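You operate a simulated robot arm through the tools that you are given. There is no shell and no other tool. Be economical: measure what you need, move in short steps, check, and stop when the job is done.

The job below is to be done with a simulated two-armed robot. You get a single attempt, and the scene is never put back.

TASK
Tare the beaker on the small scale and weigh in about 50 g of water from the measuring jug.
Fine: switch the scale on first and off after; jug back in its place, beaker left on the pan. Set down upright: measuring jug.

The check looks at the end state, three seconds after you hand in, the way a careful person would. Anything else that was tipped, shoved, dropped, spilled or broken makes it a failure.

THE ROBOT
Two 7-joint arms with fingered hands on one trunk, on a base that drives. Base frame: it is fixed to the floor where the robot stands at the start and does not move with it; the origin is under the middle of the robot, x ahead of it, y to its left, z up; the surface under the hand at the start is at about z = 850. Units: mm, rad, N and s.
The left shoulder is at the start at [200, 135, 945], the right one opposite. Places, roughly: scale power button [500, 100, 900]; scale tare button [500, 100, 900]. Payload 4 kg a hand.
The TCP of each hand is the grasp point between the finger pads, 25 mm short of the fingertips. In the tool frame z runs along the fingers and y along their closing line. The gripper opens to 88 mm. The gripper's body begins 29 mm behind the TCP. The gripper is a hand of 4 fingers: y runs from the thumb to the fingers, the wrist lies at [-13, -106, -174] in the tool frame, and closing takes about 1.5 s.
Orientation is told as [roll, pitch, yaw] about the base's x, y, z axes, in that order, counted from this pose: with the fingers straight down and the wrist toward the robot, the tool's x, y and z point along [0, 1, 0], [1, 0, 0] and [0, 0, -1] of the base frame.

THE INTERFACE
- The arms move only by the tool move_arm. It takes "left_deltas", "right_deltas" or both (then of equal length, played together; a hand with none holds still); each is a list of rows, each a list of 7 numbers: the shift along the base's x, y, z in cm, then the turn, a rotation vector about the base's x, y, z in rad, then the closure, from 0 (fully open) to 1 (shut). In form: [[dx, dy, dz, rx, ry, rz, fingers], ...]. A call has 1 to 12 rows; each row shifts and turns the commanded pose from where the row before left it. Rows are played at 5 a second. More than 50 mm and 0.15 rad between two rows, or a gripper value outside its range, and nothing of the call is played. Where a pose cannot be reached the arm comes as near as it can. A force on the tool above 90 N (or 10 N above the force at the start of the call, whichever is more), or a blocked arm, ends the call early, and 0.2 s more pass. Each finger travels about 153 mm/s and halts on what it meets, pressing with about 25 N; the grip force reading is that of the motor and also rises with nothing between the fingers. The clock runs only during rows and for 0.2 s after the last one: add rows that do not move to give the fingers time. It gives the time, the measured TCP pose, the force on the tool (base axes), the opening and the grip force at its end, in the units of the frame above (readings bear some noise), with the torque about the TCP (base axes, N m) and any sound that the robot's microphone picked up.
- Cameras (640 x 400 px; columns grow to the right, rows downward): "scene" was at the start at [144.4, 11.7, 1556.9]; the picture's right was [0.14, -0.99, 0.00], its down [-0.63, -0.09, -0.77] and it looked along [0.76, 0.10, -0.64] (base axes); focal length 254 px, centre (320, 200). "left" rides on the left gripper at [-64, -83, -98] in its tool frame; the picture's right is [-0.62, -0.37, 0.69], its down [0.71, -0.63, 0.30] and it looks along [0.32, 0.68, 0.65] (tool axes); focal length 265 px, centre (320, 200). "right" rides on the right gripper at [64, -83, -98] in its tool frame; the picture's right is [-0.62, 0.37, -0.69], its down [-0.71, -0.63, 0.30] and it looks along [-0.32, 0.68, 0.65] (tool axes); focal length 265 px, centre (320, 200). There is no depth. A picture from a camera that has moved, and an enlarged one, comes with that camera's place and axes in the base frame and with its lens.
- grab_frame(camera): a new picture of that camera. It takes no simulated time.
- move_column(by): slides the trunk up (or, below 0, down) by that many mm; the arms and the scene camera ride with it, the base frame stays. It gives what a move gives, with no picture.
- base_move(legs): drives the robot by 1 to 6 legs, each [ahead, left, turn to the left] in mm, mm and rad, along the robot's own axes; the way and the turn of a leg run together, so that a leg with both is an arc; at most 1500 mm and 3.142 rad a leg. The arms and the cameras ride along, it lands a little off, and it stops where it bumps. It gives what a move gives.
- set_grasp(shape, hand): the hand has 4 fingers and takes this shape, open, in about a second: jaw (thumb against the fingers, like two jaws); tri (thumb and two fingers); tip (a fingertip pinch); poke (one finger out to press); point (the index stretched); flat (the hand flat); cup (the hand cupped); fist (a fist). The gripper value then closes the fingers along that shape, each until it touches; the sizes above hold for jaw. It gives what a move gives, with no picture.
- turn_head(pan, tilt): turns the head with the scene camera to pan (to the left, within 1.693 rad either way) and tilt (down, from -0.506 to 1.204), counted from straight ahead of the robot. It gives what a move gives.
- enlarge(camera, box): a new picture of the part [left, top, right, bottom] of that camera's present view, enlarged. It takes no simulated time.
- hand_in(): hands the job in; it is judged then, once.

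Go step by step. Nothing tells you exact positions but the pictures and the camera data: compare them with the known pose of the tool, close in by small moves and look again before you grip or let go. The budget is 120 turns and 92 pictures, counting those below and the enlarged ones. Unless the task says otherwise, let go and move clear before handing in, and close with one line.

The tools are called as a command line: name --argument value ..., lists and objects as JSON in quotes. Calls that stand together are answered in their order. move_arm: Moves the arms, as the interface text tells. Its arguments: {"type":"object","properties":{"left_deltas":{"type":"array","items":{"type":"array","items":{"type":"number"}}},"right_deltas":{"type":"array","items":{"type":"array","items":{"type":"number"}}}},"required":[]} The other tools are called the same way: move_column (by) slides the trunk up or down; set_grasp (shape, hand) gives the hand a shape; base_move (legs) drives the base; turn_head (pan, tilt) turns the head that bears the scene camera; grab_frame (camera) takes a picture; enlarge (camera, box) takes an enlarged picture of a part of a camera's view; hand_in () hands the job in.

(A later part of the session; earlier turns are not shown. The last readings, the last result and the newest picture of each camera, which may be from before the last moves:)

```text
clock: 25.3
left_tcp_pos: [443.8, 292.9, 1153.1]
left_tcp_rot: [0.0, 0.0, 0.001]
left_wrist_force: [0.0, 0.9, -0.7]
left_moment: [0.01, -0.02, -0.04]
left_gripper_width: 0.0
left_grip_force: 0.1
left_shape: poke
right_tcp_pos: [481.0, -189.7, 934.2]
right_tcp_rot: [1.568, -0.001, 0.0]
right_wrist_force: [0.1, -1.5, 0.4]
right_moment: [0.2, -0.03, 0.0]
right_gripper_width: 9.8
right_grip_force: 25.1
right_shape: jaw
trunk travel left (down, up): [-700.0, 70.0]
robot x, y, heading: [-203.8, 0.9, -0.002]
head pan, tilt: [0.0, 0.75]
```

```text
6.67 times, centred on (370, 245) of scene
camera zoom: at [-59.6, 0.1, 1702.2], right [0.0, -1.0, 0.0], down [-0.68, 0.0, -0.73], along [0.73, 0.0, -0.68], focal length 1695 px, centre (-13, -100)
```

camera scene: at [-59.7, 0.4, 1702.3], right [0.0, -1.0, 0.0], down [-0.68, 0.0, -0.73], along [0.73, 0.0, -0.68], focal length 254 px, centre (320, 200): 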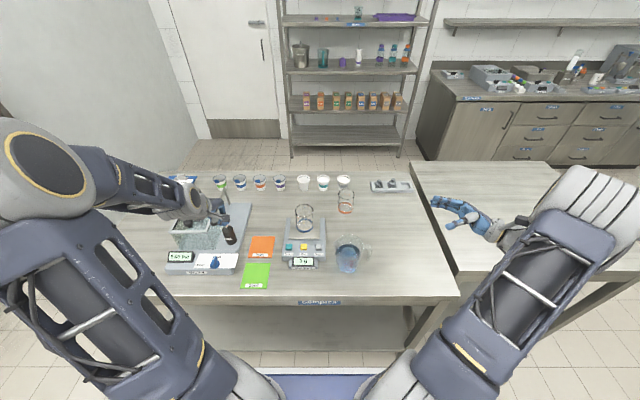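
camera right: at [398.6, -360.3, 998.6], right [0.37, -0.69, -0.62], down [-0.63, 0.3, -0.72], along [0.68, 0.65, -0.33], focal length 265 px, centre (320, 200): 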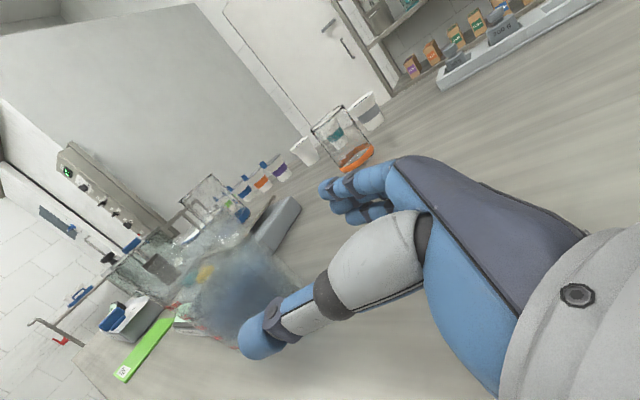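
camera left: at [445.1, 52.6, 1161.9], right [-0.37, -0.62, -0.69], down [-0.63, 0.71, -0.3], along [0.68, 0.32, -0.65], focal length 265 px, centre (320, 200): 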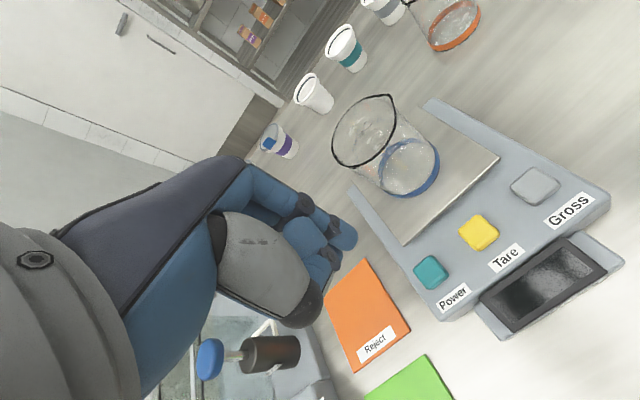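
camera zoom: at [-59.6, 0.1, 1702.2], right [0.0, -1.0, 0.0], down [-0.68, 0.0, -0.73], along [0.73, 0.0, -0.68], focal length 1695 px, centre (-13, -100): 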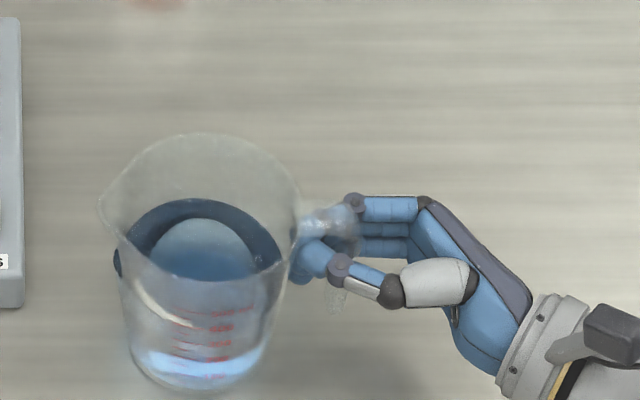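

The jug stands again, about 13 mm right of its first spot. I open the hand and check.

move_arm --right_deltas '[[0, 0, 0, 0, 0, 0, 0.8], [0, 0, 0, 0, 0, 0, 0.5], [0, 0, 0, 0, 0, 0, 0.2], [0, 0, 0, 0, 0, 0, 0], [0, 0, 0, 0, 0, 0, 0]]'

enlarge --camera "scene" --box '[330, 215, 410, 275]'

```text
clock: 26.5
left_tcp_pos: [444.9, 291.8, 1151.0]
left_tcp_rot: [-0.001, 0.0, 0.0]
left_wrist_force: [0.2, 0.1, 1.1]
left_moment: [0.02, 0.03, -0.01]
left_gripper_width: 0.0
left_grip_force: 0.0
left_shape: poke
right_tcp_pos: [481.1, -188.9, 934.5]
right_tcp_rot: [1.57, 0.0, 0.0]
right_wrist_force: [0.5, 0.1, -0.1]
right_moment: [0.0, 0.02, -0.02]
right_gripper_width: 87.7
right_grip_force: 0.1
right_shape: jaw
trunk travel left (down, up): [-700.0, 70.0]
robot x, y, heading: [-202.4, -1.7, 0.006]
head pan, tilt: [0.0, 0.75]
```

```text
6.67 times, centred on (370, 245) of scene
camera zoom: at [-59.6, 0.1, 1702.2], right [0.0, -1.0, 0.0], down [-0.68, 0.0, -0.73], along [0.73, 0.0, -0.68], focal length 1695 px, centre (-13, -100)
```

zoom: 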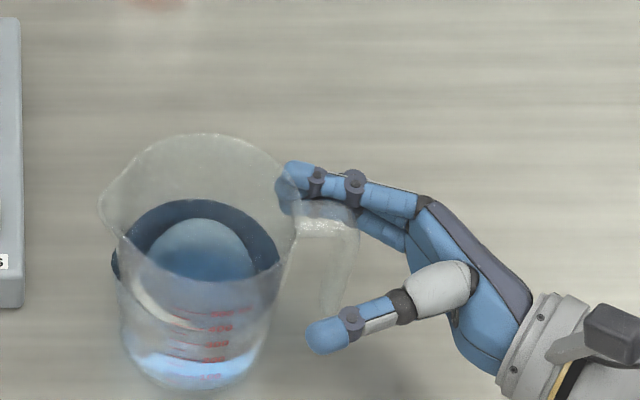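

The jug is upright and free, about 12 mm right and 3 mm near of its original spot. I back the right hand off and try a hook-type approach: fingers pointing forward through the gap between bar and wall; first testing with the left arm in free air whether it can reach and roll in that orientation.

set_grasp --shape "jaw" --hand "left"

move_arm --left_deltas '[[0, 0, 1, 0, -0.1428, 0, 0], [0, 0, 1, 0, -0.1428, 0, 0], [0, 0, 1, 0, -0.1428, 0, 0], [0, 0, 1, 0, -0.1428, 0, 0], [0, 0, 0, 0, -0.1428, 0, 0], [0, 0, 0, 0, -0.1428, 0, 0], [0, 0, 0, 0, -0.1428, 0, 0], [0, 0, 0, 0, -0.1428, 0, 0], [0, 0, 0, 0, -0.1428, 0, 0], [0, 0, 0, 0, -0.1428, 0, 0], [0, 0, 0, 0, -0.1428, 0, 0], [0, 0, 0, 0, 0, 0, 0]]' --right_deltas '[[0, -2, 0, 0, 0, 0, 0], [0, -3, 0, 0, 0, 0, 0], [0, -3, 0, 0, 0, 0, 0], [0, -3, 0, 0, 0, 0, 0], [0, -2, 1, 0, 0, 0, 0], [0, -1, 3, 0, 0, 0, 0], [0, 0, 4, 0, 0, 0, 0], [0, 0, 4, 0, 0, 0, 0], [0, 0, 4, 0, 0, 0, 0], [0, 0, 4, 0, 0, 0, 0], [0, 0, 4, 0, 0, 0, 0], [0, 0, 0, 0, 0, 0, 0]]'

move_arm --left_deltas '[[0, 0, 0, -0.1428, 0, 0, 0], [0, 0, 0, -0.1428, 0, 0, 0], [0, 0, 0, -0.1428, 0, 0, 0], [0, 0, 0, -0.1428, 0, 0, 0], [0, 0, 0, -0.1428, 0, 0, 0], [0, 0, 0, -0.1428, 0, 0, 0], [0, 0, 0, -0.1428, 0, 0, 0], [0, 0, 0, -0.1428, 0, 0, 0], [0, 0, 0, -0.1428, 0, 0, 0], [0, 0, 0, -0.1428, 0, 0, 0], [0, 0, 0, -0.1428, 0, 0, 0], [0, 0, 0, 0, 0, 0, 0]]'

grab_frame --camera "scene"

```text
clock: 27.4
left_tcp_pos: [444.6, 291.2, 1151.9]
left_tcp_rot: [0.0, 0.0, -0.001]
left_wrist_force: [0.1, 0.1, -0.1]
left_moment: [-0.01, 0.01, 0.01]
left_gripper_width: 87.9
left_grip_force: 0.0
left_shape: jaw
right_tcp_pos: [481.2, -189.5, 935.9]
right_tcp_rot: [1.569, 0.0, 0.0]
right_wrist_force: [-0.3, -0.3, 0.7]
right_moment: [0.0, -0.03, -0.01]
right_gripper_width: 88.1
right_grip_force: 0.0
right_shape: jaw
trunk travel left (down, up): [-700.0, 70.0]
robot x, y, heading: [-204.0, -0.2, 0.001]
head pan, tilt: [0.0, 0.75]
```

```text
clock: 30.0
left_tcp_pos: [444.9, 290.8, 1189.5]
left_tcp_rot: [-2.854, -1.569, 2.855]
left_wrist_force: [-0.3, 0.8, 0.1]
left_moment: [0.0, -0.01, 0.0]
left_gripper_width: 87.9
left_grip_force: 0.0
left_shape: jaw
right_tcp_pos: [481.2, -330.3, 1174.5]
right_tcp_rot: [1.571, 0.001, 0.0]
right_wrist_force: [0.0, 0.3, -0.2]
right_moment: [-0.03, -0.05, 0.0]
right_gripper_width: 87.7
right_grip_force: 0.1
right_shape: jaw
trunk travel left (down, up): [-700.0, 70.0]
robot x, y, heading: [-198.1, -0.6, -0.002]
head pan, tilt: [0.0, 0.75]
```

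```text
clock: 32.6
left_tcp_pos: [445.4, 291.0, 1190.2]
left_tcp_rot: [-1.569, 0.003, 1.571]
left_wrist_force: [0.4, -0.2, -0.1]
left_moment: [0.02, 0.0, 0.03]
left_gripper_width: 87.8
left_grip_force: 0.0
left_shape: jaw
right_tcp_pos: [481.9, -330.1, 1175.1]
right_tcp_rot: [1.568, 0.0, 0.0]
right_wrist_force: [0.6, -0.8, 0.4]
right_moment: [-0.01, -0.01, 0.0]
right_gripper_width: 87.7
right_grip_force: 0.0
right_shape: jaw
trunk travel left (down, up): [-700.0, 70.0]
robot x, y, heading: [-197.8, -0.8, 0.001]
head pan, tilt: [0.0, 0.75]
```

```text
53 pictures are left
camera scene: at [-59.5, 0.1, 1702.2], right [0.0, -1.0, 0.0], down [-0.68, 0.0, -0.73], along [0.73, 0.0, -0.68], focal length 254 px, centre (320, 200)
```

scene: 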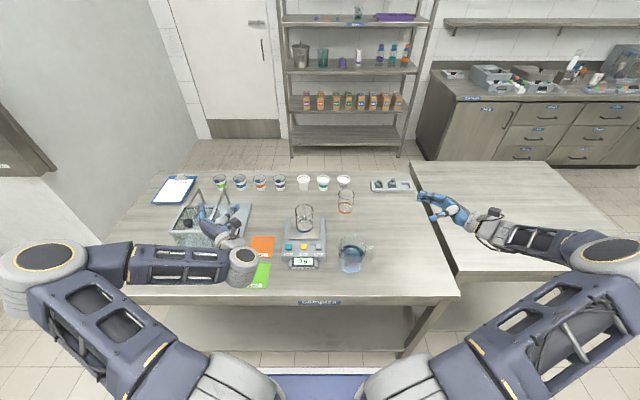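

The left hand reached the orientation (fingers forward, thumb right). I test the further pour roll of about 65° in free air.

move_arm --left_deltas '[[0, 0, 0, -0.1428, 0, 0, 0], [0, 0, 0, -0.1428, 0, 0, 0], [0, 0, 0, -0.1428, 0, 0, 0], [0, 0, 0, -0.1428, 0, 0, 0], [0, 0, 0, -0.1428, 0, 0, 0], [0, 0, 0, -0.1428, 0, 0, 0], [0, 0, 0, -0.1428, 0, 0, 0], [0, 0, 0, -0.1428, 0, 0, 0]]'

grab_frame --camera "scene"

```text
clock: 34.4
left_tcp_pos: [445.9, 290.9, 1189.8]
left_tcp_rot: [-1.57, 1.144, 1.573]
left_wrist_force: [-0.3, 0.2, -0.4]
left_moment: [0.0, 0.0, 0.02]
left_gripper_width: 87.8
left_grip_force: 0.0
left_shape: jaw
right_tcp_pos: [481.0, -329.2, 1173.6]
right_tcp_rot: [1.569, 0.0, 0.002]
right_wrist_force: [-0.2, 0.3, 0.7]
right_moment: [0.02, 0.05, 0.01]
right_gripper_width: 87.8
right_grip_force: 0.1
right_shape: jaw
trunk travel left (down, up): [-700.0, 70.0]
robot x, y, heading: [-203.2, -2.5, 0.001]
head pan, tilt: [0.0, 0.75]
```

```text
52 pictures are left
camera scene: at [-59.4, 0.1, 1702.2], right [0.0, -1.0, 0.0], down [-0.68, 0.0, -0.73], along [0.73, 0.0, -0.68], focal length 254 px, centre (320, 200)
```

scene: 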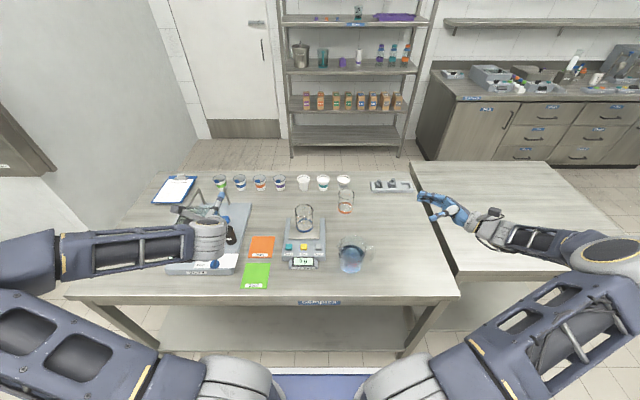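

The left arm can do it, but its forearm would hide the scale. I test the same orientation on the right arm in free air.

move_arm --right_deltas '[[0, 0, 0, -0.101, -0.101, 0, 0], [0, 0, 0, -0.101, -0.101, 0, 0], [0, 0, 0, -0.101, -0.101, 0, 0], [0, 0, 0, -0.101, -0.101, 0, 0], [0, 0, 0, -0.101, -0.101, 0, 0], [0, 0, 0, -0.101, -0.101, 0, 0], [0, 0, 0, -0.101, -0.101, 0, 0], [0, 0, 0, -0.101, -0.101, 0, 0], [0, 0, 0, -0.101, -0.101, 0, 0], [0, 0, 0, -0.101, -0.101, 0, 0], [0, 0, 0, -0.101, -0.101, 0, 0]]'

move_arm --right_deltas '[[0, 0, 0, -0.101, -0.101, 0, 0], [0, 0, 0, -0.101, -0.101, 0, 0], [0, 0, 0, -0.101, -0.101, 0, 0], [0, 0, 0, -0.101, -0.101, 0, 0], [0, 0, 0, -0.101, -0.101, 0, 0], [0, 0, 0, -0.101, -0.101, 0, 0], [0, 0, 0, -0.101, -0.101, 0, 0], [0, 0, 0, -0.101, -0.101, 0, 0], [0, 0, 0, -0.101, -0.101, 0, 0], [0, 0, 0, -0.101, -0.101, 0, 0], [0, 0, 0, -0.101, -0.101, 0, 0]]'

grab_frame --camera "scene"

```text
clock: 36.8
left_tcp_pos: [446.9, 290.0, 1189.3]
left_tcp_rot: [-1.57, 1.139, 1.571]
left_wrist_force: [0.5, -0.7, 0.2]
left_moment: [0.01, -0.01, 0.02]
left_gripper_width: 88.2
left_grip_force: 0.0
left_shape: jaw
right_tcp_pos: [481.9, -329.6, 1174.1]
right_tcp_rot: [-0.007, -0.785, 0.79]
right_wrist_force: [-0.7, -0.9, -0.9]
right_moment: [-0.02, 0.01, -0.03]
right_gripper_width: 88.1
right_grip_force: 0.1
right_shape: jaw
trunk travel left (down, up): [-700.0, 70.0]
robot x, y, heading: [-204.4, 3.2, -0.003]
head pan, tilt: [0.0, 0.75]
```

```text
clock: 39.2
left_tcp_pos: [445.1, 291.2, 1188.9]
left_tcp_rot: [-1.57, 1.143, 1.572]
left_wrist_force: [0.4, 0.3, 0.7]
left_moment: [0.01, 0.02, -0.02]
left_gripper_width: 88.0
left_grip_force: 0.0
left_shape: jaw
right_tcp_pos: [482.1, -329.3, 1173.3]
right_tcp_rot: [-1.577, 0.004, 1.57]
right_wrist_force: [-0.6, -0.1, 0.4]
right_moment: [0.0, -0.03, 0.01]
right_gripper_width: 88.0
right_grip_force: 0.1
right_shape: jaw
trunk travel left (down, up): [-700.0, 70.0]
robot x, y, heading: [-201.9, 2.9, 0.002]
head pan, tilt: [0.0, 0.75]
```

```text
51 pictures are left
camera scene: at [-59.6, 0.1, 1702.3], right [0.0, -1.0, 0.0], down [-0.68, 0.0, -0.73], along [0.73, 0.0, -0.68], focal length 254 px, centre (320, 200)
```

scene: 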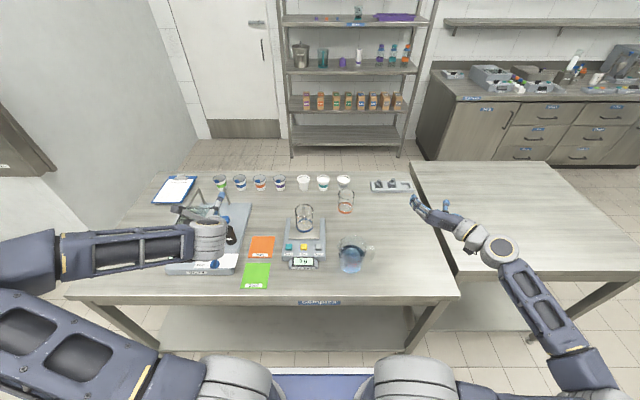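

The right arm also reaches it. I now test the pour roll at the actual pour location, well above the beaker.

move_arm --right_deltas '[[1.5, 2.7, 0, -0.11, 0, 0, 0], [1.5, 2.7, 0, -0.11, 0, 0, 0], [1.5, 2.7, 0, -0.11, 0, 0, 0], [1.5, 2.7, 0, -0.11, 0, 0, 0], [1.5, 2.7, 0, -0.11, 0, 0, 0], [1.5, 2.7, 0, -0.11, 0, 0, 0], [1.5, 2.7, 0, -0.11, 0, 0, 0], [1.5, 2.7, 0, -0.11, 0, 0, 0], [1.5, 2.7, 0, -0.11, 0, 0, 0], [1.3, 2.7, 0, -0.11, 0, 0, 0], [0, 0, 0, 0, 0, 0, 0]]'

grab_frame --camera "scene"

```text
clock: 41.6
left_tcp_pos: [447.4, 290.2, 1188.5]
left_tcp_rot: [-1.57, 1.141, 1.571]
left_wrist_force: [-0.3, -0.5, 0.5]
left_moment: [-0.02, -0.02, 0.02]
left_gripper_width: 87.6
left_grip_force: 0.0
left_shape: jaw
right_tcp_pos: [628.9, -60.7, 1172.9]
right_tcp_rot: [-1.577, 1.103, 1.569]
right_wrist_force: [-0.3, 0.8, 0.2]
right_moment: [-0.02, 0.0, -0.01]
right_gripper_width: 88.0
right_grip_force: 0.2
right_shape: jaw
trunk travel left (down, up): [-700.0, 70.0]
robot x, y, heading: [-198.1, -1.2, 0.001]
head pan, tilt: [0.0, 0.75]
```

```text
50 pictures are left
camera scene: at [-59.6, 0.2, 1702.2], right [0.0, -1.0, 0.0], down [-0.68, 0.0, -0.73], along [0.73, 0.0, -0.68], focal length 254 px, centre (320, 200)
```

scene: 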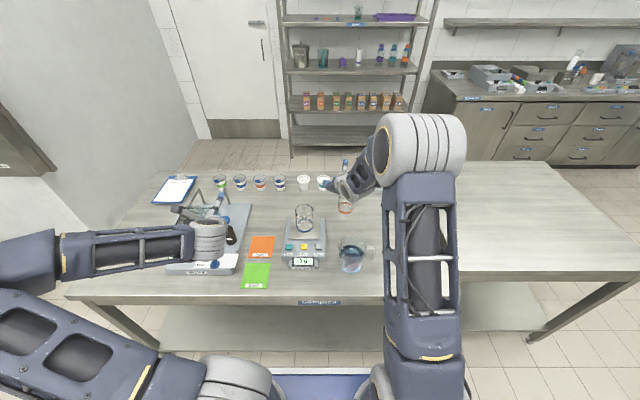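

The pour pose is reachable and the display stays visible. Now I go back to a pre-grasp pose in front of the handle, fingers forward, slightly pitched down and yawed left, half closed.

move_arm --right_deltas '[[-2.35, -1.47, 0, 0.11, 0, 0, 0], [-2.35, -1.47, 0, 0.11, 0, 0, 0], [-2.35, -1.47, 0, 0.11, 0, 0, 0], [-2.35, -1.47, 0, 0.11, 0, 0, 0], [-2.35, -1.47, 0, 0.11, 0, 0, 0], [-2.35, -1.47, 0, 0.11, 0, 0, 0], [-2.35, -1.47, 0, 0.11, 0, 0, 0], [-2.35, -1.47, 0, 0.11, 0, 0, 0], [-2.35, -1.47, 0, 0.11, 0, 0, 0], [-2.35, -1.47, 0, 0.11, 0, 0, 0]]'

move_arm --right_deltas '[[0, 0, -3, 0, 0.06, 0.06, 0.3], [0, 0, -3, 0, 0.06, 0.06, 0.6], [0, 0, -3, 0, 0.05, 0.05, 0.61], [0, 0, -3, 0, 0, 0, 0.61], [0, 0, -3, 0, 0, 0, 0.61], [0, 0, -3, 0, 0, 0, 0.61], [0, 0, -2, 0, 0, 0, 0.61], [0, 0, -2, 0, 0, 0, 0.61]]'

enlarge --camera "scene" --box '[320, 215, 420, 290]'

grab_frame --camera "right"

```text
clock: 43.8
left_tcp_pos: [445.7, 290.9, 1190.6]
left_tcp_rot: [-1.572, 1.141, 1.571]
left_wrist_force: [0.1, 0.0, 0.7]
left_moment: [0.02, -0.01, -0.02]
left_gripper_width: 88.1
left_grip_force: 0.1
left_shape: jaw
right_tcp_pos: [394.4, -208.0, 1174.9]
right_tcp_rot: [-1.574, 0.0, 1.572]
right_wrist_force: [-0.1, 0.3, 0.3]
right_moment: [0.02, 0.03, -0.02]
right_gripper_width: 88.0
right_grip_force: 0.2
right_shape: jaw
trunk travel left (down, up): [-700.0, 70.0]
robot x, y, heading: [-200.3, 3.1, 0.001]
head pan, tilt: [0.0, 0.75]
```

```text
clock: 45.6
left_tcp_pos: [446.6, 290.9, 1190.1]
left_tcp_rot: [-1.571, 1.142, 1.571]
left_wrist_force: [-0.1, 0.5, 0.1]
left_moment: [0.03, -0.01, -0.05]
left_gripper_width: 88.1
left_grip_force: 0.1
left_shape: jaw
right_tcp_pos: [394.8, -207.9, 953.9]
right_tcp_rot: [-1.405, -0.011, 1.742]
right_wrist_force: [-0.5, 0.6, -0.1]
right_moment: [-0.04, 0.01, -0.02]
right_gripper_width: 34.5
right_grip_force: 0.0
right_shape: jaw
trunk travel left (down, up): [-700.0, 70.0]
robot x, y, heading: [-204.1, -0.3, -0.001]
head pan, tilt: [0.0, 0.75]
```

```text
5.33 times, centred on (370, 252) of scene
camera zoom: at [-59.6, 0.2, 1702.3], right [0.0, -1.0, 0.0], down [-0.68, 0.0, -0.73], along [0.73, 0.0, -0.68], focal length 1356 px, centre (53, -80)
```

zoom: 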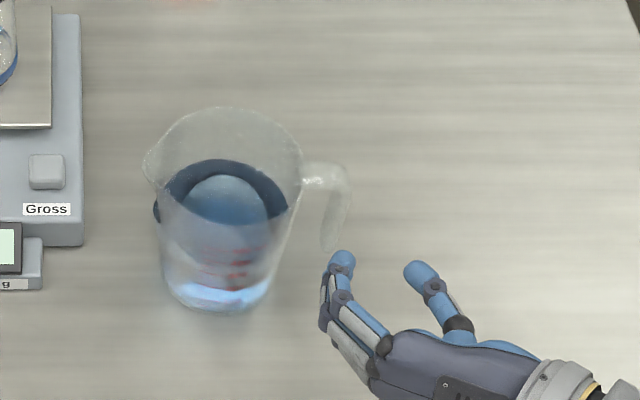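

```text
48 pictures are left
camera right: at [304.1, -308.0, 906.5], right [-0.63, 0.26, 0.73], down [0.52, -0.56, 0.65], along [0.57, 0.79, 0.22], focal length 265 px, centre (320, 200)
```

right: 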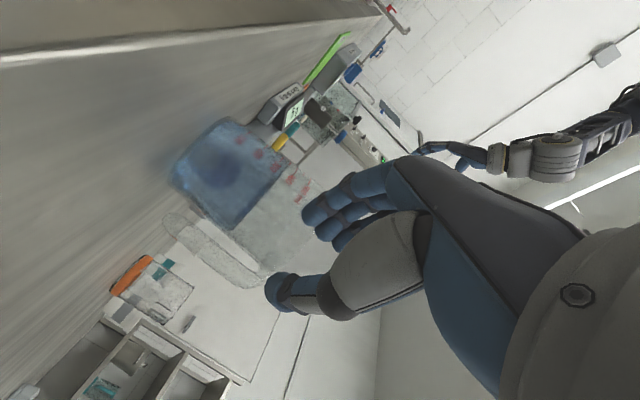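

The side view shows the gap clearly: about 21 mm wide, centred near y −173, strut underside near z 960. I move in along the finger direction partway and check.

move_arm --right_deltas '[[0, 0, -1.4, 0, 0, 0, 0.61], [1.1, 0.16, -0.14, 0, 0, 0, 0.61], [1.1, 0.16, -0.14, 0, 0, 0, 0.61], [1.1, 0.16, -0.14, 0, 0, 0, 0.61], [0.6, 0.1, -0.1, 0, 0, 0, 0.61], [0, 0, 0, 0, 0, 0, 0.61]]'

enlarge --camera "scene" --box '[330, 215, 410, 275]'

enlarge --camera "right" --box '[130, 100, 390, 330]'

```text
clock: 47.0
left_tcp_pos: [445.8, 290.2, 1189.8]
left_tcp_rot: [-1.571, 1.14, 1.571]
left_wrist_force: [-0.5, -0.9, -0.3]
left_moment: [-0.02, -0.03, 0.0]
left_gripper_width: 87.8
left_grip_force: 0.0
left_shape: jaw
right_tcp_pos: [433.6, -200.9, 934.9]
right_tcp_rot: [-1.405, -0.014, 1.739]
right_wrist_force: [0.5, 0.1, -0.1]
right_moment: [-0.01, -0.01, 0.01]
right_gripper_width: 34.5
right_grip_force: 0.1
right_shape: jaw
trunk travel left (down, up): [-700.0, 70.0]
robot x, y, heading: [-203.1, -1.6, -0.005]
head pan, tilt: [0.0, 0.75]
```

```text
6.67 times, centred on (370, 245) of scene
camera zoom: at [-59.6, 0.1, 1702.2], right [0.0, -1.0, 0.0], down [-0.68, 0.0, -0.73], along [0.73, 0.0, -0.68], focal length 1695 px, centre (-13, -100)
```

zoom: 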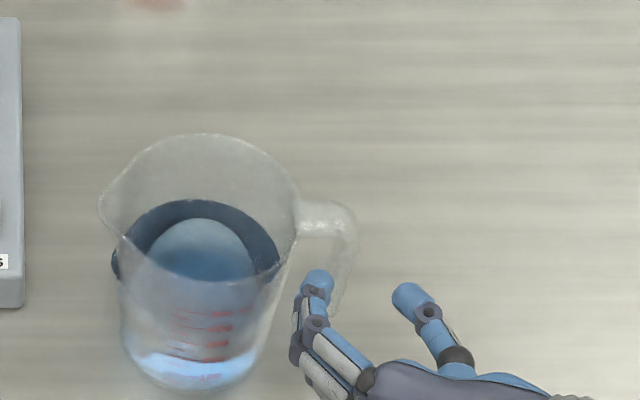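

```text
1.74 times, centred on (260, 215) of right
camera zoom: at [342.9, -301.3, 887.1], right [-0.63, 0.26, 0.73], down [0.52, -0.56, 0.65], along [0.57, 0.79, 0.22], focal length 462 px, centre (424, 174)
```

zoom: 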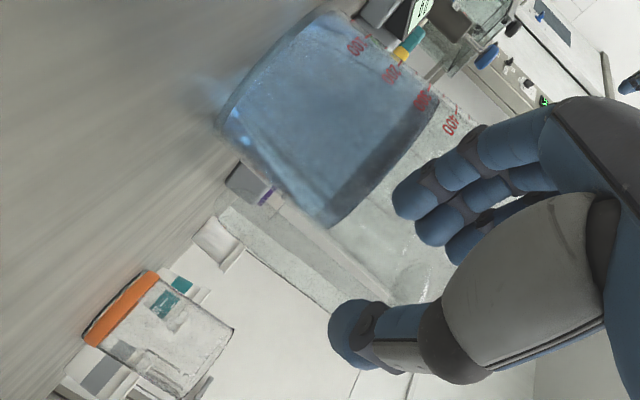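

The fingertips line up with the gap. I slide in the last ~38 mm with almost no sideways motion.

move_arm --right_deltas '[[1.0, 0.08, -0.12, 0, 0, 0, 0.61], [1.0, 0.08, -0.12, 0, 0, 0, 0.61], [1.0, 0.08, -0.12, 0, 0, 0, 0.61], [0.8, 0.06, -0.1, 0, 0, 0, 0.61], [0, 0, 0, 0, 0, 0, 0.61]]'

enlarge --camera "scene" --box '[330, 215, 410, 275]'

enlarge --camera "right" --box '[130, 100, 390, 330]'

```text
clock: 48.2
left_tcp_pos: [446.1, 290.9, 1189.1]
left_tcp_rot: [-1.572, 1.141, 1.57]
left_wrist_force: [-0.8, -0.4, -0.2]
left_moment: [0.01, 0.01, 0.01]
left_gripper_width: 88.1
left_grip_force: 0.3
left_shape: jaw
right_tcp_pos: [470.9, -197.9, 930.5]
right_tcp_rot: [-1.404, -0.013, 1.742]
right_wrist_force: [-0.9, -0.5, 0.5]
right_moment: [0.04, 0.01, 0.03]
right_gripper_width: 34.4
right_grip_force: 0.0
right_shape: jaw
trunk travel left (down, up): [-700.0, 70.0]
robot x, y, heading: [-202.3, 3.0, -0.005]
head pan, tilt: [0.0, 0.75]
```

```text
6.67 times, centred on (370, 245) of scene
camera zoom: at [-59.6, 0.0, 1702.2], right [0.0, -1.0, 0.0], down [-0.68, 0.0, -0.73], along [0.73, 0.0, -0.68], focal length 1695 px, centre (-13, -100)
```

zoom: 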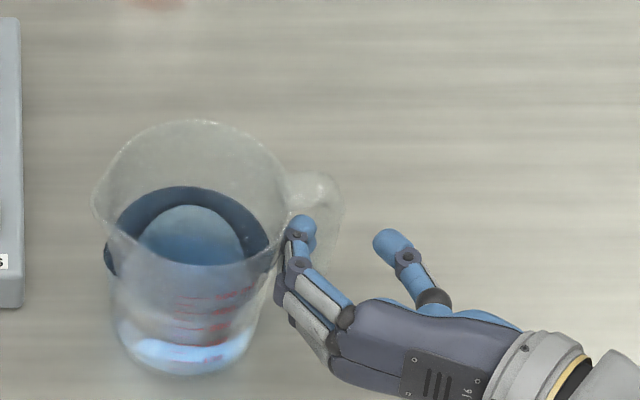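

```text
1.74 times, centred on (260, 215) of right
camera zoom: at [380.4, -298.1, 883.3], right [-0.63, 0.26, 0.73], down [0.52, -0.56, 0.65], along [0.57, 0.79, 0.22], focal length 462 px, centre (424, 174)
```

zoom: 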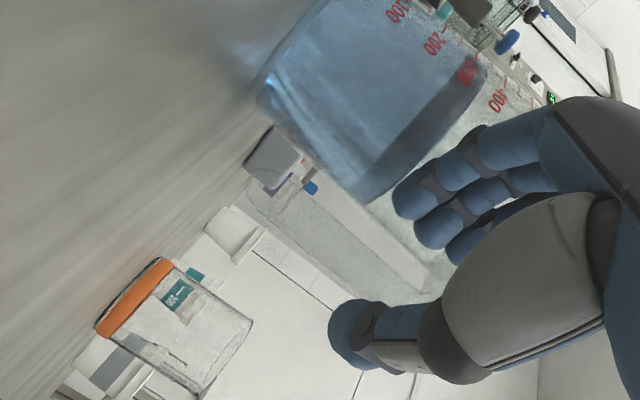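

The fingers are in the gap; their backs touched the wall and nudged the jug ~9 mm forward (I'll correct that on return). The fingertips just pass the bar, so I close now and watch.

move_arm --right_deltas '[[0, 0, 0, 0, 0, 0, 0.7], [0, 0, 0, 0, 0, 0, 0.8], [0, 0, 0, 0, 0, 0, 0.9], [0, 0, 0, 0, 0, 0, 1.0], [0, 0, 0, 0, 0, 0, 1.0], [0, 0, 0, 0, 0, 0, 1.0]]'

enlarge --camera "scene" --box '[330, 215, 410, 275]'

enlarge --camera "right" --box '[130, 100, 390, 330]'

```text
clock: 49.6
left_tcp_pos: [445.3, 289.9, 1188.5]
left_tcp_rot: [-1.57, 1.142, 1.57]
left_wrist_force: [-0.2, 0.3, -1.5]
left_moment: [0.0, 0.01, 0.0]
left_gripper_width: 87.9
left_grip_force: 0.1
left_shape: jaw
right_tcp_pos: [471.4, -198.4, 931.3]
right_tcp_rot: [-1.406, -0.014, 1.74]
right_wrist_force: [0.3, -0.1, 0.1]
right_moment: [0.02, -0.04, 0.0]
right_gripper_width: 0.0
right_grip_force: 25.0
right_shape: jaw
trunk travel left (down, up): [-700.0, 70.0]
robot x, y, heading: [-202.9, -0.5, 0.001]
head pan, tilt: [0.0, 0.75]
```

```text
6.67 times, centred on (370, 245) of scene
camera zoom: at [-59.6, 0.1, 1702.2], right [0.0, -1.0, 0.0], down [-0.68, 0.0, -0.73], along [0.73, 0.0, -0.68], focal length 1695 px, centre (-13, -100)
```

zoom: 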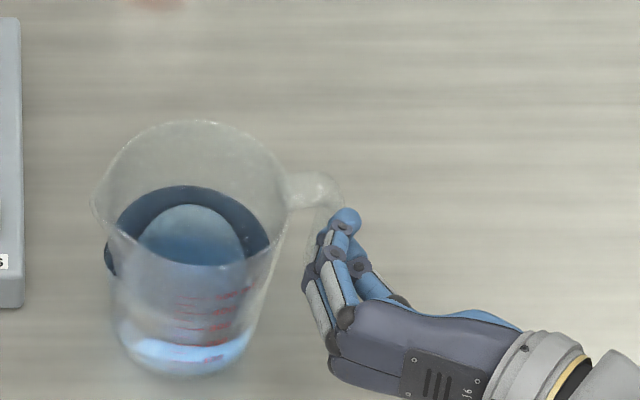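

```text
1.74 times, centred on (260, 215) of right
camera zoom: at [380.4, -297.9, 883.3], right [-0.63, 0.26, 0.73], down [0.52, -0.56, 0.65], along [0.57, 0.79, 0.22], focal length 462 px, centre (424, 174)
```

zoom: 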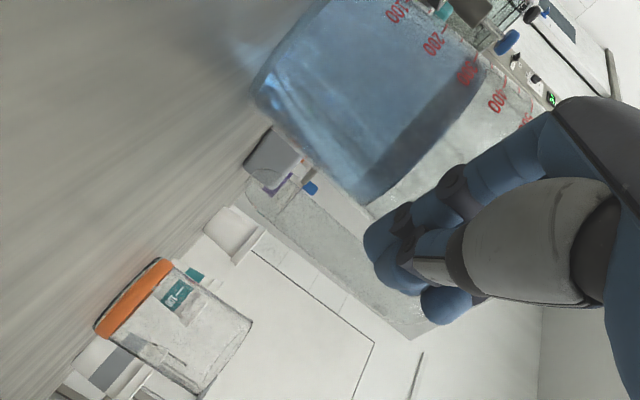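

The fingers closed short of the bar (it sits nearer x ≈ 505 now; the jug was nudged and turned slightly). I retreat, reopen partly, yaw the hand 14° more to keep the knuckles clear of the wall, and look again.

move_arm --right_deltas '[[-1.2, -0.6, 0, 0, 0, 0, 1], [-1.2, -0.8, 0, 0, 0, 0, 1], [-0.6, -0.6, 0, 0, 0, 0.12, 0.8], [0, 0, 0, 0, 0, 0.13, 0.61], [0, 0, 0, 0, 0, 0, 0.61], [0, 0, 0, 0, 0, 0, 0.61]]'

enlarge --camera "scene" --box '[330, 215, 410, 275]'

enlarge --camera "right" --box '[130, 100, 390, 330]'

```text
clock: 51.0
left_tcp_pos: [445.9, 290.1, 1189.1]
left_tcp_rot: [-1.571, 1.142, 1.571]
left_wrist_force: [0.3, -0.3, -0.6]
left_moment: [0.01, 0.0, 0.03]
left_gripper_width: 87.7
left_grip_force: 0.1
left_shape: jaw
right_tcp_pos: [439.9, -218.0, 930.3]
right_tcp_rot: [-1.406, -0.011, 1.992]
right_wrist_force: [-0.3, 0.3, -1.0]
right_moment: [0.0, 0.02, -0.01]
right_gripper_width: 33.7
right_grip_force: 0.1
right_shape: jaw
trunk travel left (down, up): [-700.0, 70.0]
robot x, y, heading: [-204.7, -1.2, -0.004]
head pan, tilt: [0.0, 0.75]
```

```text
6.67 times, centred on (370, 245) of scene
camera zoom: at [-59.6, 0.1, 1702.2], right [0.0, -1.0, 0.0], down [-0.68, 0.0, -0.73], along [0.73, 0.0, -0.68], focal length 1695 px, centre (-13, -100)
```

zoom: 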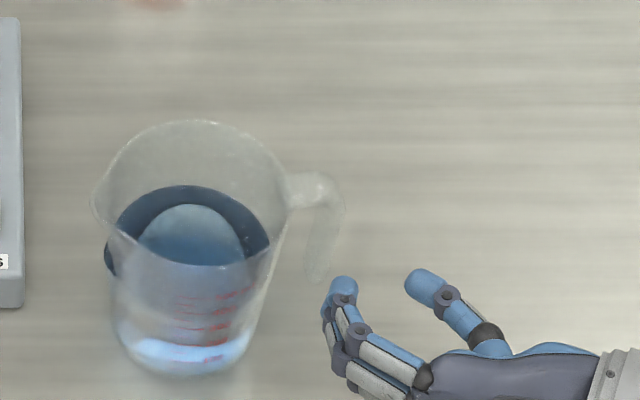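

```text
1.74 times, centred on (260, 215) of right
camera zoom: at [377.3, -337.2, 882.2], right [-0.68, 0.09, 0.73], down [0.64, -0.41, 0.65], along [0.36, 0.91, 0.22], focal length 462 px, centre (424, 174)
```

zoom: 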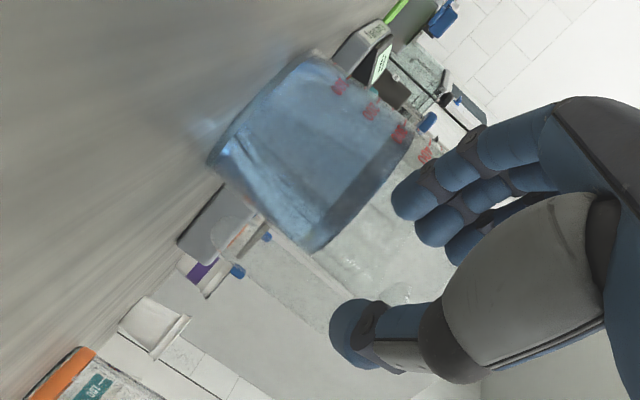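

The bar is now clearly at (499, −188), gap about 17 mm. I slide along the finger direction in two stages.

move_arm --right_deltas '[[1.1, 0.47, -0.05, 0, 0, 0, 0.61], [1.1, 0.47, -0.05, 0, 0, 0, 0.61], [1.1, 0.46, -0.05, 0, 0, 0, 0.61], [0.6, 0.25, 0, 0, 0, 0, 0.61], [0, 0, 0, 0, 0, 0, 0.61]]'

enlarge --camera "scene" --box '[340, 220, 400, 265]'

```text
clock: 52.2
left_tcp_pos: [446.3, 290.4, 1188.9]
left_tcp_rot: [-1.571, 1.141, 1.572]
left_wrist_force: [0.0, 0.5, 0.2]
left_moment: [-0.04, -0.02, -0.01]
left_gripper_width: 87.8
left_grip_force: 0.0
left_shape: jaw
right_tcp_pos: [478.7, -200.5, 929.2]
right_tcp_rot: [-1.405, -0.012, 1.993]
right_wrist_force: [-0.2, 0.5, -0.5]
right_moment: [-0.02, 0.0, 0.01]
right_gripper_width: 34.0
right_grip_force: 0.0
right_shape: jaw
trunk travel left (down, up): [-700.0, 70.0]
robot x, y, heading: [-201.6, 2.1, -0.002]
head pan, tilt: [0.0, 0.75]
```

```text
8.89 times, centred on (370, 242) of scene
camera zoom: at [-59.6, 0.1, 1702.2], right [0.0, -1.0, 0.0], down [-0.68, 0.0, -0.73], along [0.73, 0.0, -0.68], focal length 2260 px, centre (-124, -178)
```

zoom: 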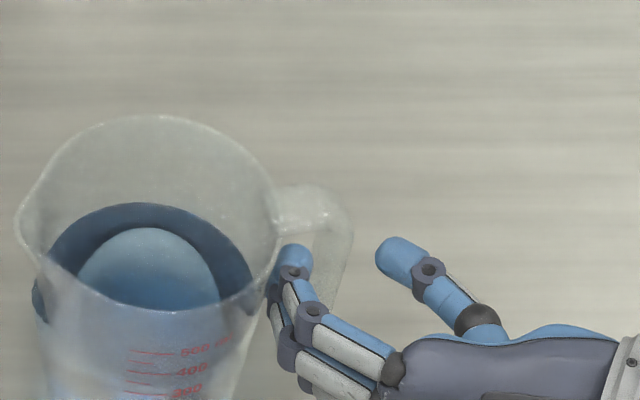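

Fingertips are entering the gap and the jug has not moved. I go in the remaining 18 mm.

move_arm --right_deltas '[[0.6, 0.2, 0, 0, 0, 0, 0.61], [0.6, 0.2, 0, 0, 0, 0, 0.61], [0.6, 0.2, 0, 0, 0, 0, 0.61], [0, 0, 0, 0, 0, 0, 0.61]]'

enlarge --camera "scene" --box '[340, 220, 400, 265]'

```text
clock: 53.2
left_tcp_pos: [445.9, 289.2, 1189.5]
left_tcp_rot: [-1.57, 1.141, 1.57]
left_wrist_force: [-0.6, -0.3, -0.2]
left_moment: [0.01, 0.01, -0.02]
left_gripper_width: 87.9
left_grip_force: 0.1
left_shape: jaw
right_tcp_pos: [498.5, -195.1, 929.9]
right_tcp_rot: [-1.405, -0.011, 1.992]
right_wrist_force: [-0.6, -1.0, 0.4]
right_moment: [-0.01, 0.03, 0.03]
right_gripper_width: 33.7
right_grip_force: 0.0
right_shape: jaw
trunk travel left (down, up): [-700.0, 70.0]
robot x, y, heading: [-197.7, 0.2, -0.006]
head pan, tilt: [0.0, 0.75]
```

```text
8.89 times, centred on (370, 242) of scene
camera zoom: at [-59.6, 0.1, 1702.2], right [0.0, -1.0, 0.0], down [-0.68, 0.0, -0.73], along [0.73, 0.0, -0.68], focal length 2260 px, centre (-124, -178)
```

zoom: 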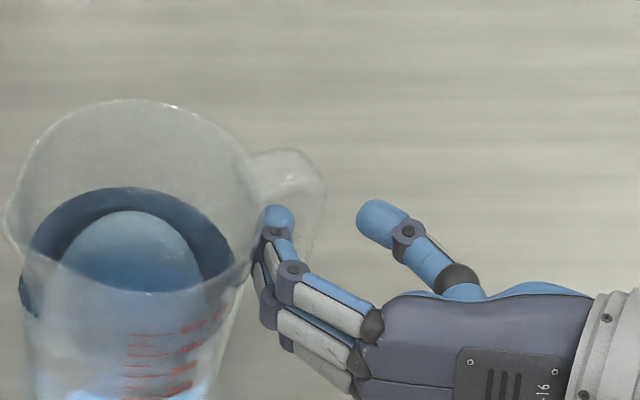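

The three-finger stack is too thick for the gap and pushes the jug. Better plan: the jug tapers to ~78 mm near its foot, so an 88 mm jaw can hold the body itself low down, with the weight near the grip line. I retreat and measure the jug again.

move_arm --right_deltas '[[-1.8, -0.8, 0, 0, 0, 0, 0.61], [-1.8, -0.8, 0, 0, 0, 0, 0.61], [-1.8, -0.8, 0, 0, 0, 0, 0.61], [-1.8, -0.8, 1, 0, 0, 0, 0.4], [-1.8, 0, 1, 0, 0, -0.1, 0.2], [-1.8, 0, 1, 0, 0.1, -0.1, 0], [0, 0, 1, 0, 0.1, 0, 0], [0, 0, 1, 0, 0.1, 0, 0], [0, 0, 0, 0, 0, 0, 0]]'

enlarge --camera "scene" --box '[320, 210, 400, 270]'

grab_frame --camera "right"

```text
clock: 55.2
left_tcp_pos: [445.5, 290.2, 1189.3]
left_tcp_rot: [-1.568, 1.142, 1.571]
left_wrist_force: [0.3, -0.5, 0.3]
left_moment: [0.01, -0.01, -0.03]
left_gripper_width: 87.9
left_grip_force: 0.0
left_shape: jaw
right_tcp_pos: [389.7, -226.8, 977.8]
right_tcp_rot: [-1.111, -0.08, 1.774]
right_wrist_force: [0.3, -0.6, -0.1]
right_moment: [0.03, -0.01, 0.02]
right_gripper_width: 87.9
right_grip_force: 0.1
right_shape: jaw
trunk travel left (down, up): [-700.0, 70.0]
robot x, y, heading: [-202.2, -4.3, 0.003]
head pan, tilt: [0.0, 0.75]
```

```text
6.67 times, centred on (360, 240) of scene
camera zoom: at [-59.6, 0.1, 1702.2], right [0.0, -1.0, 0.0], down [-0.68, 0.0, -0.73], along [0.73, 0.0, -0.68], focal length 1695 px, centre (53, -67)
```

zoom: 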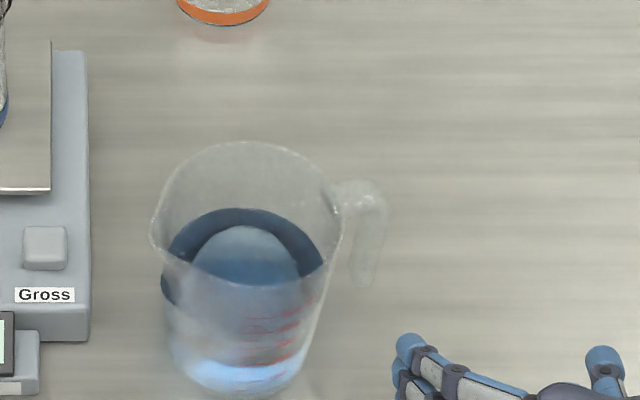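

```text
36 pictures are left
camera right: at [293.4, -331.5, 958.5], right [-0.4, 0.22, 0.89], down [0.71, -0.53, 0.45], along [0.58, 0.82, 0.06], focal length 265 px, centre (320, 200)
```

right: 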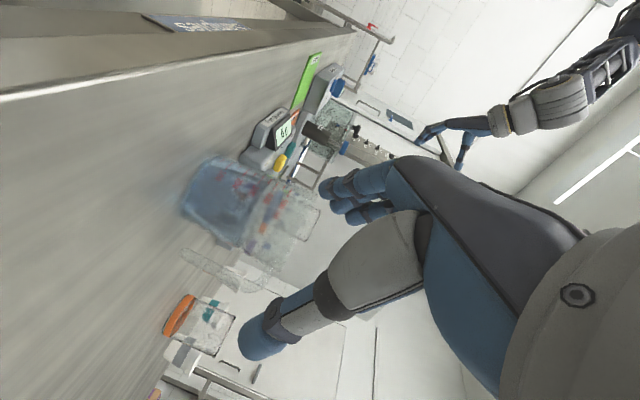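

The jug axis is now at about (491, −105), turned ~0.3 rad; originally it was about (474, −103), ~0.09 rad. I place the open hand in front of the jug, aligned with its turned frame, low down.

move_arm --right_deltas '[[0.2, 2.2, 0, -0.04, -0.015, 0.05, 0], [0.2, 2.2, 0, -0.04, -0.015, 0.05, 0], [0.2, 2.2, 0, 0, 0, 0, 0], [0.2, 2.2, 0, 0, 0, 0, 0], [0, 0, -3, 0, 0, 0, 0], [0, 0, -3, 0, 0, 0, 0], [0, 0, -2.4, 0, 0, 0, 0], [0, 0, 0, 0, 0, 0, 0]]'

enlarge --camera "scene" --box '[310, 220, 410, 295]'

grab_frame --camera "right"

```text
clock: 57.0
left_tcp_pos: [446.8, 290.9, 1188.7]
left_tcp_rot: [-1.569, 1.141, 1.572]
left_wrist_force: [-0.5, -0.2, 0.7]
left_moment: [0.02, 0.01, 0.01]
left_gripper_width: 87.8
left_grip_force: 0.1
left_shape: jaw
right_tcp_pos: [397.2, -138.7, 895.4]
right_tcp_rot: [-1.119, 0.004, 1.876]
right_wrist_force: [0.4, 0.2, -1.0]
right_moment: [0.05, 0.0, -0.01]
right_gripper_width: 87.7
right_grip_force: 0.1
right_shape: jaw
trunk travel left (down, up): [-700.0, 70.0]
robot x, y, heading: [-198.7, -1.2, -0.001]
head pan, tilt: [0.0, 0.75]
```

```text
5.33 times, centred on (360, 258) of scene
camera zoom: at [-59.6, 0.2, 1702.2], right [0.0, -1.0, 0.0], down [-0.68, 0.0, -0.73], along [0.73, 0.0, -0.68], focal length 1356 px, centre (107, -107)
```

zoom: 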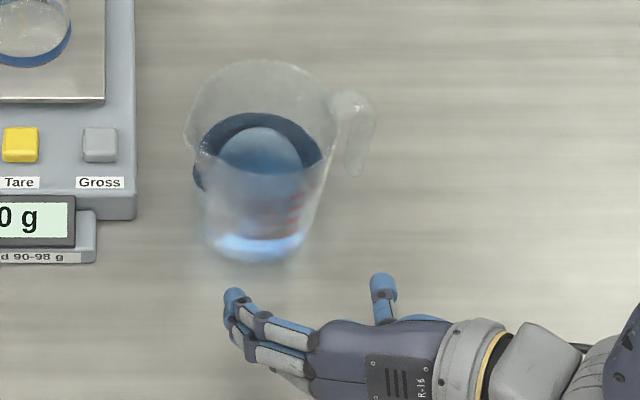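

```text
34 pictures are left
camera right: at [313.4, -254.6, 880.5], right [-0.45, 0.25, 0.86], down [0.75, -0.42, 0.51], along [0.49, 0.87, 0.0], focal length 265 px, centre (320, 200)
```

right: 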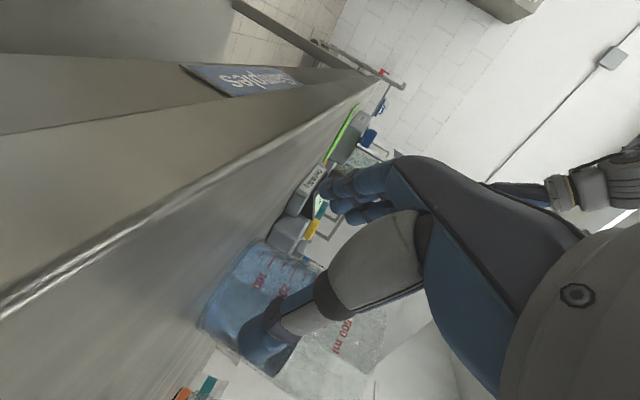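

The open hand is centred on the jug axis. I advance along the approach direction, first 55 mm.

move_arm --right_deltas '[[1.3, 0.46, 0, 0, 0, 0, 0], [1.3, 0.46, 0, 0, 0, 0, 0], [1.3, 0.46, 0, 0, 0, 0, 0], [1.3, 0.46, -0.2, 0, 0, 0, 0], [0, 0, 0, 0, 0, 0, 0]]'

enlarge --camera "scene" --box '[310, 220, 410, 295]'

```text
clock: 58.2
left_tcp_pos: [446.3, 290.0, 1189.7]
left_tcp_rot: [-1.572, 1.14, 1.572]
left_wrist_force: [-0.1, -0.2, -0.1]
left_moment: [0.0, -0.03, 0.0]
left_gripper_width: 87.9
left_grip_force: 0.1
left_shape: jaw
right_tcp_pos: [450.3, -123.0, 892.6]
right_tcp_rot: [-1.12, 0.002, 1.874]
right_wrist_force: [0.8, 0.4, -0.1]
right_moment: [-0.02, 0.01, -0.02]
right_gripper_width: 87.7
right_grip_force: 0.1
right_shape: jaw
trunk travel left (down, up): [-700.0, 70.0]
robot x, y, heading: [-197.5, -0.6, -0.0]
head pan, tilt: [0.0, 0.75]
```

```text
5.33 times, centred on (360, 258) of scene
camera zoom: at [-59.6, 0.1, 1702.2], right [0.0, -1.0, 0.0], down [-0.68, 0.0, -0.73], along [0.73, 0.0, -0.68], focal length 1356 px, centre (107, -107)
```

zoom: 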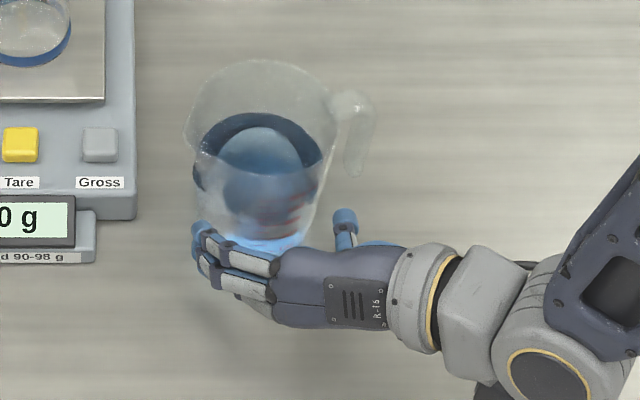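

No contact yet and the fingers straddle the jug. I go in the last ~24 mm gently.

move_arm --right_deltas '[[0.8, 0.35, 0, 0, 0, 0, 0], [0.8, 0.35, 0, 0, 0, 0, 0], [0.7, 0.3, 0, 0, 0, 0, 0], [0, 0, 0, 0, 0, 0, 0]]'

enlarge --camera "scene" --box '[310, 220, 410, 295]'

```text
clock: 59.2
left_tcp_pos: [445.1, 290.4, 1189.2]
left_tcp_rot: [-1.569, 1.141, 1.57]
left_wrist_force: [-0.8, 0.1, 0.1]
left_moment: [0.01, -0.01, 0.01]
left_gripper_width: 88.0
left_grip_force: 0.0
left_shape: jaw
right_tcp_pos: [473.0, -110.6, 893.5]
right_tcp_rot: [-1.12, 0.003, 1.876]
right_wrist_force: [-0.2, -0.9, 0.0]
right_moment: [-0.02, 0.03, -0.07]
right_gripper_width: 87.9
right_grip_force: 0.1
right_shape: jaw
trunk travel left (down, up): [-700.0, 70.0]
robot x, y, heading: [-203.3, 3.2, 0.003]
head pan, tilt: [0.0, 0.75]
```

```text
5.33 times, centred on (360, 258) of scene
camera zoom: at [-59.6, 0.1, 1702.2], right [0.0, -1.0, 0.0], down [-0.68, 0.0, -0.73], along [0.73, 0.0, -0.68], focal length 1356 px, centre (107, -107)
```

zoom: 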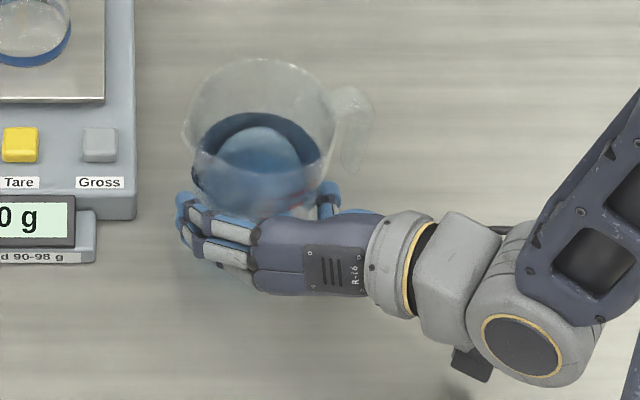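

The hand is around the jug with at most ~2 mm nudge. I close on the body.

move_arm --right_deltas '[[0, 0, 0, 0, 0, 0, 0.08], [0, 0, 0, 0, 0, 0, 0.15], [0, 0, 0, 0, 0, 0, 0.3], [0, 0, 0, 0, 0, 0, 0.6], [0, 0, 0, 0, 0, 0, 1], [0, 0, 0, 0, 0, 0, 1], [0, 0, 0, 0, 0, 0, 1]]'

enlarge --camera "scene" --box '[310, 220, 410, 295]'

```text
clock: 60.8
left_tcp_pos: [445.6, 291.5, 1188.8]
left_tcp_rot: [-1.57, 1.141, 1.571]
left_wrist_force: [0.1, 0.7, 0.1]
left_moment: [-0.04, 0.01, -0.01]
left_gripper_width: 87.7
left_grip_force: 0.0
left_shape: jaw
right_tcp_pos: [473.2, -110.7, 893.9]
right_tcp_rot: [-1.121, 0.004, 1.874]
right_wrist_force: [-2.1, 0.5, -0.2]
right_moment: [-0.12, 0.0, -0.02]
right_gripper_width: 77.2
right_grip_force: 25.0
right_shape: jaw
trunk travel left (down, up): [-700.0, 70.0]
robot x, y, heading: [-196.3, -2.0, -0.001]
head pan, tilt: [0.0, 0.75]
```

```text
5.33 times, centred on (360, 258) of scene
camera zoom: at [-59.6, 0.1, 1702.2], right [0.0, -1.0, 0.0], down [-0.68, 0.0, -0.73], along [0.73, 0.0, -0.68], focal length 1356 px, centre (107, -107)
```

zoom: 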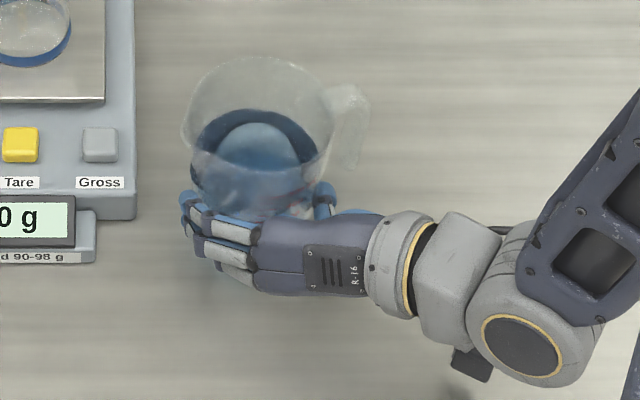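

Held at 77 mm on the body. I lift 15 mm as a test.

move_arm --right_deltas '[[0, 0, 0.3, 0, 0, 0, 1], [0, 0, 0.4, 0, 0, 0, 1], [0, 0, 0.4, 0, 0, 0, 1], [0, 0, 0.4, 0, 0, 0, 1], [0, 0, 0, 0, 0, 0, 1], [0, 0, 0, 0, 0, 0, 1]]'

enlarge --camera "scene" --box '[310, 210, 410, 285]'

```text
clock: 62.2
left_tcp_pos: [446.0, 290.5, 1189.6]
left_tcp_rot: [-1.572, 1.142, 1.57]
left_wrist_force: [-0.9, 0.1, -0.4]
left_moment: [0.0, 0.02, 0.02]
left_gripper_width: 87.8
left_grip_force: 0.0
left_shape: jaw
right_tcp_pos: [472.4, -110.2, 907.7]
right_tcp_rot: [-1.12, 0.003, 1.876]
right_wrist_force: [-0.3, -0.1, 0.3]
right_moment: [0.01, -0.02, -0.01]
right_gripper_width: 20.4
right_grip_force: 25.2
right_shape: jaw
trunk travel left (down, up): [-700.0, 70.0]
robot x, y, heading: [-203.7, -0.6, 0.0]
head pan, tilt: [0.0, 0.75]
```

```text
5.33 times, centred on (360, 248) of scene
camera zoom: at [-59.6, 0.1, 1702.2], right [0.0, -1.0, 0.0], down [-0.68, 0.0, -0.73], along [0.73, 0.0, -0.68], focal length 1356 px, centre (107, -53)
```

zoom: 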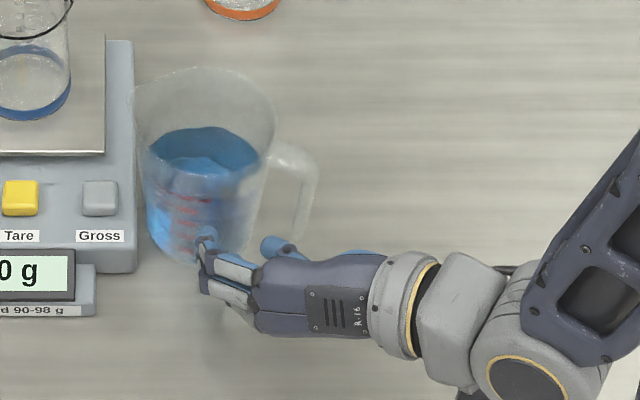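

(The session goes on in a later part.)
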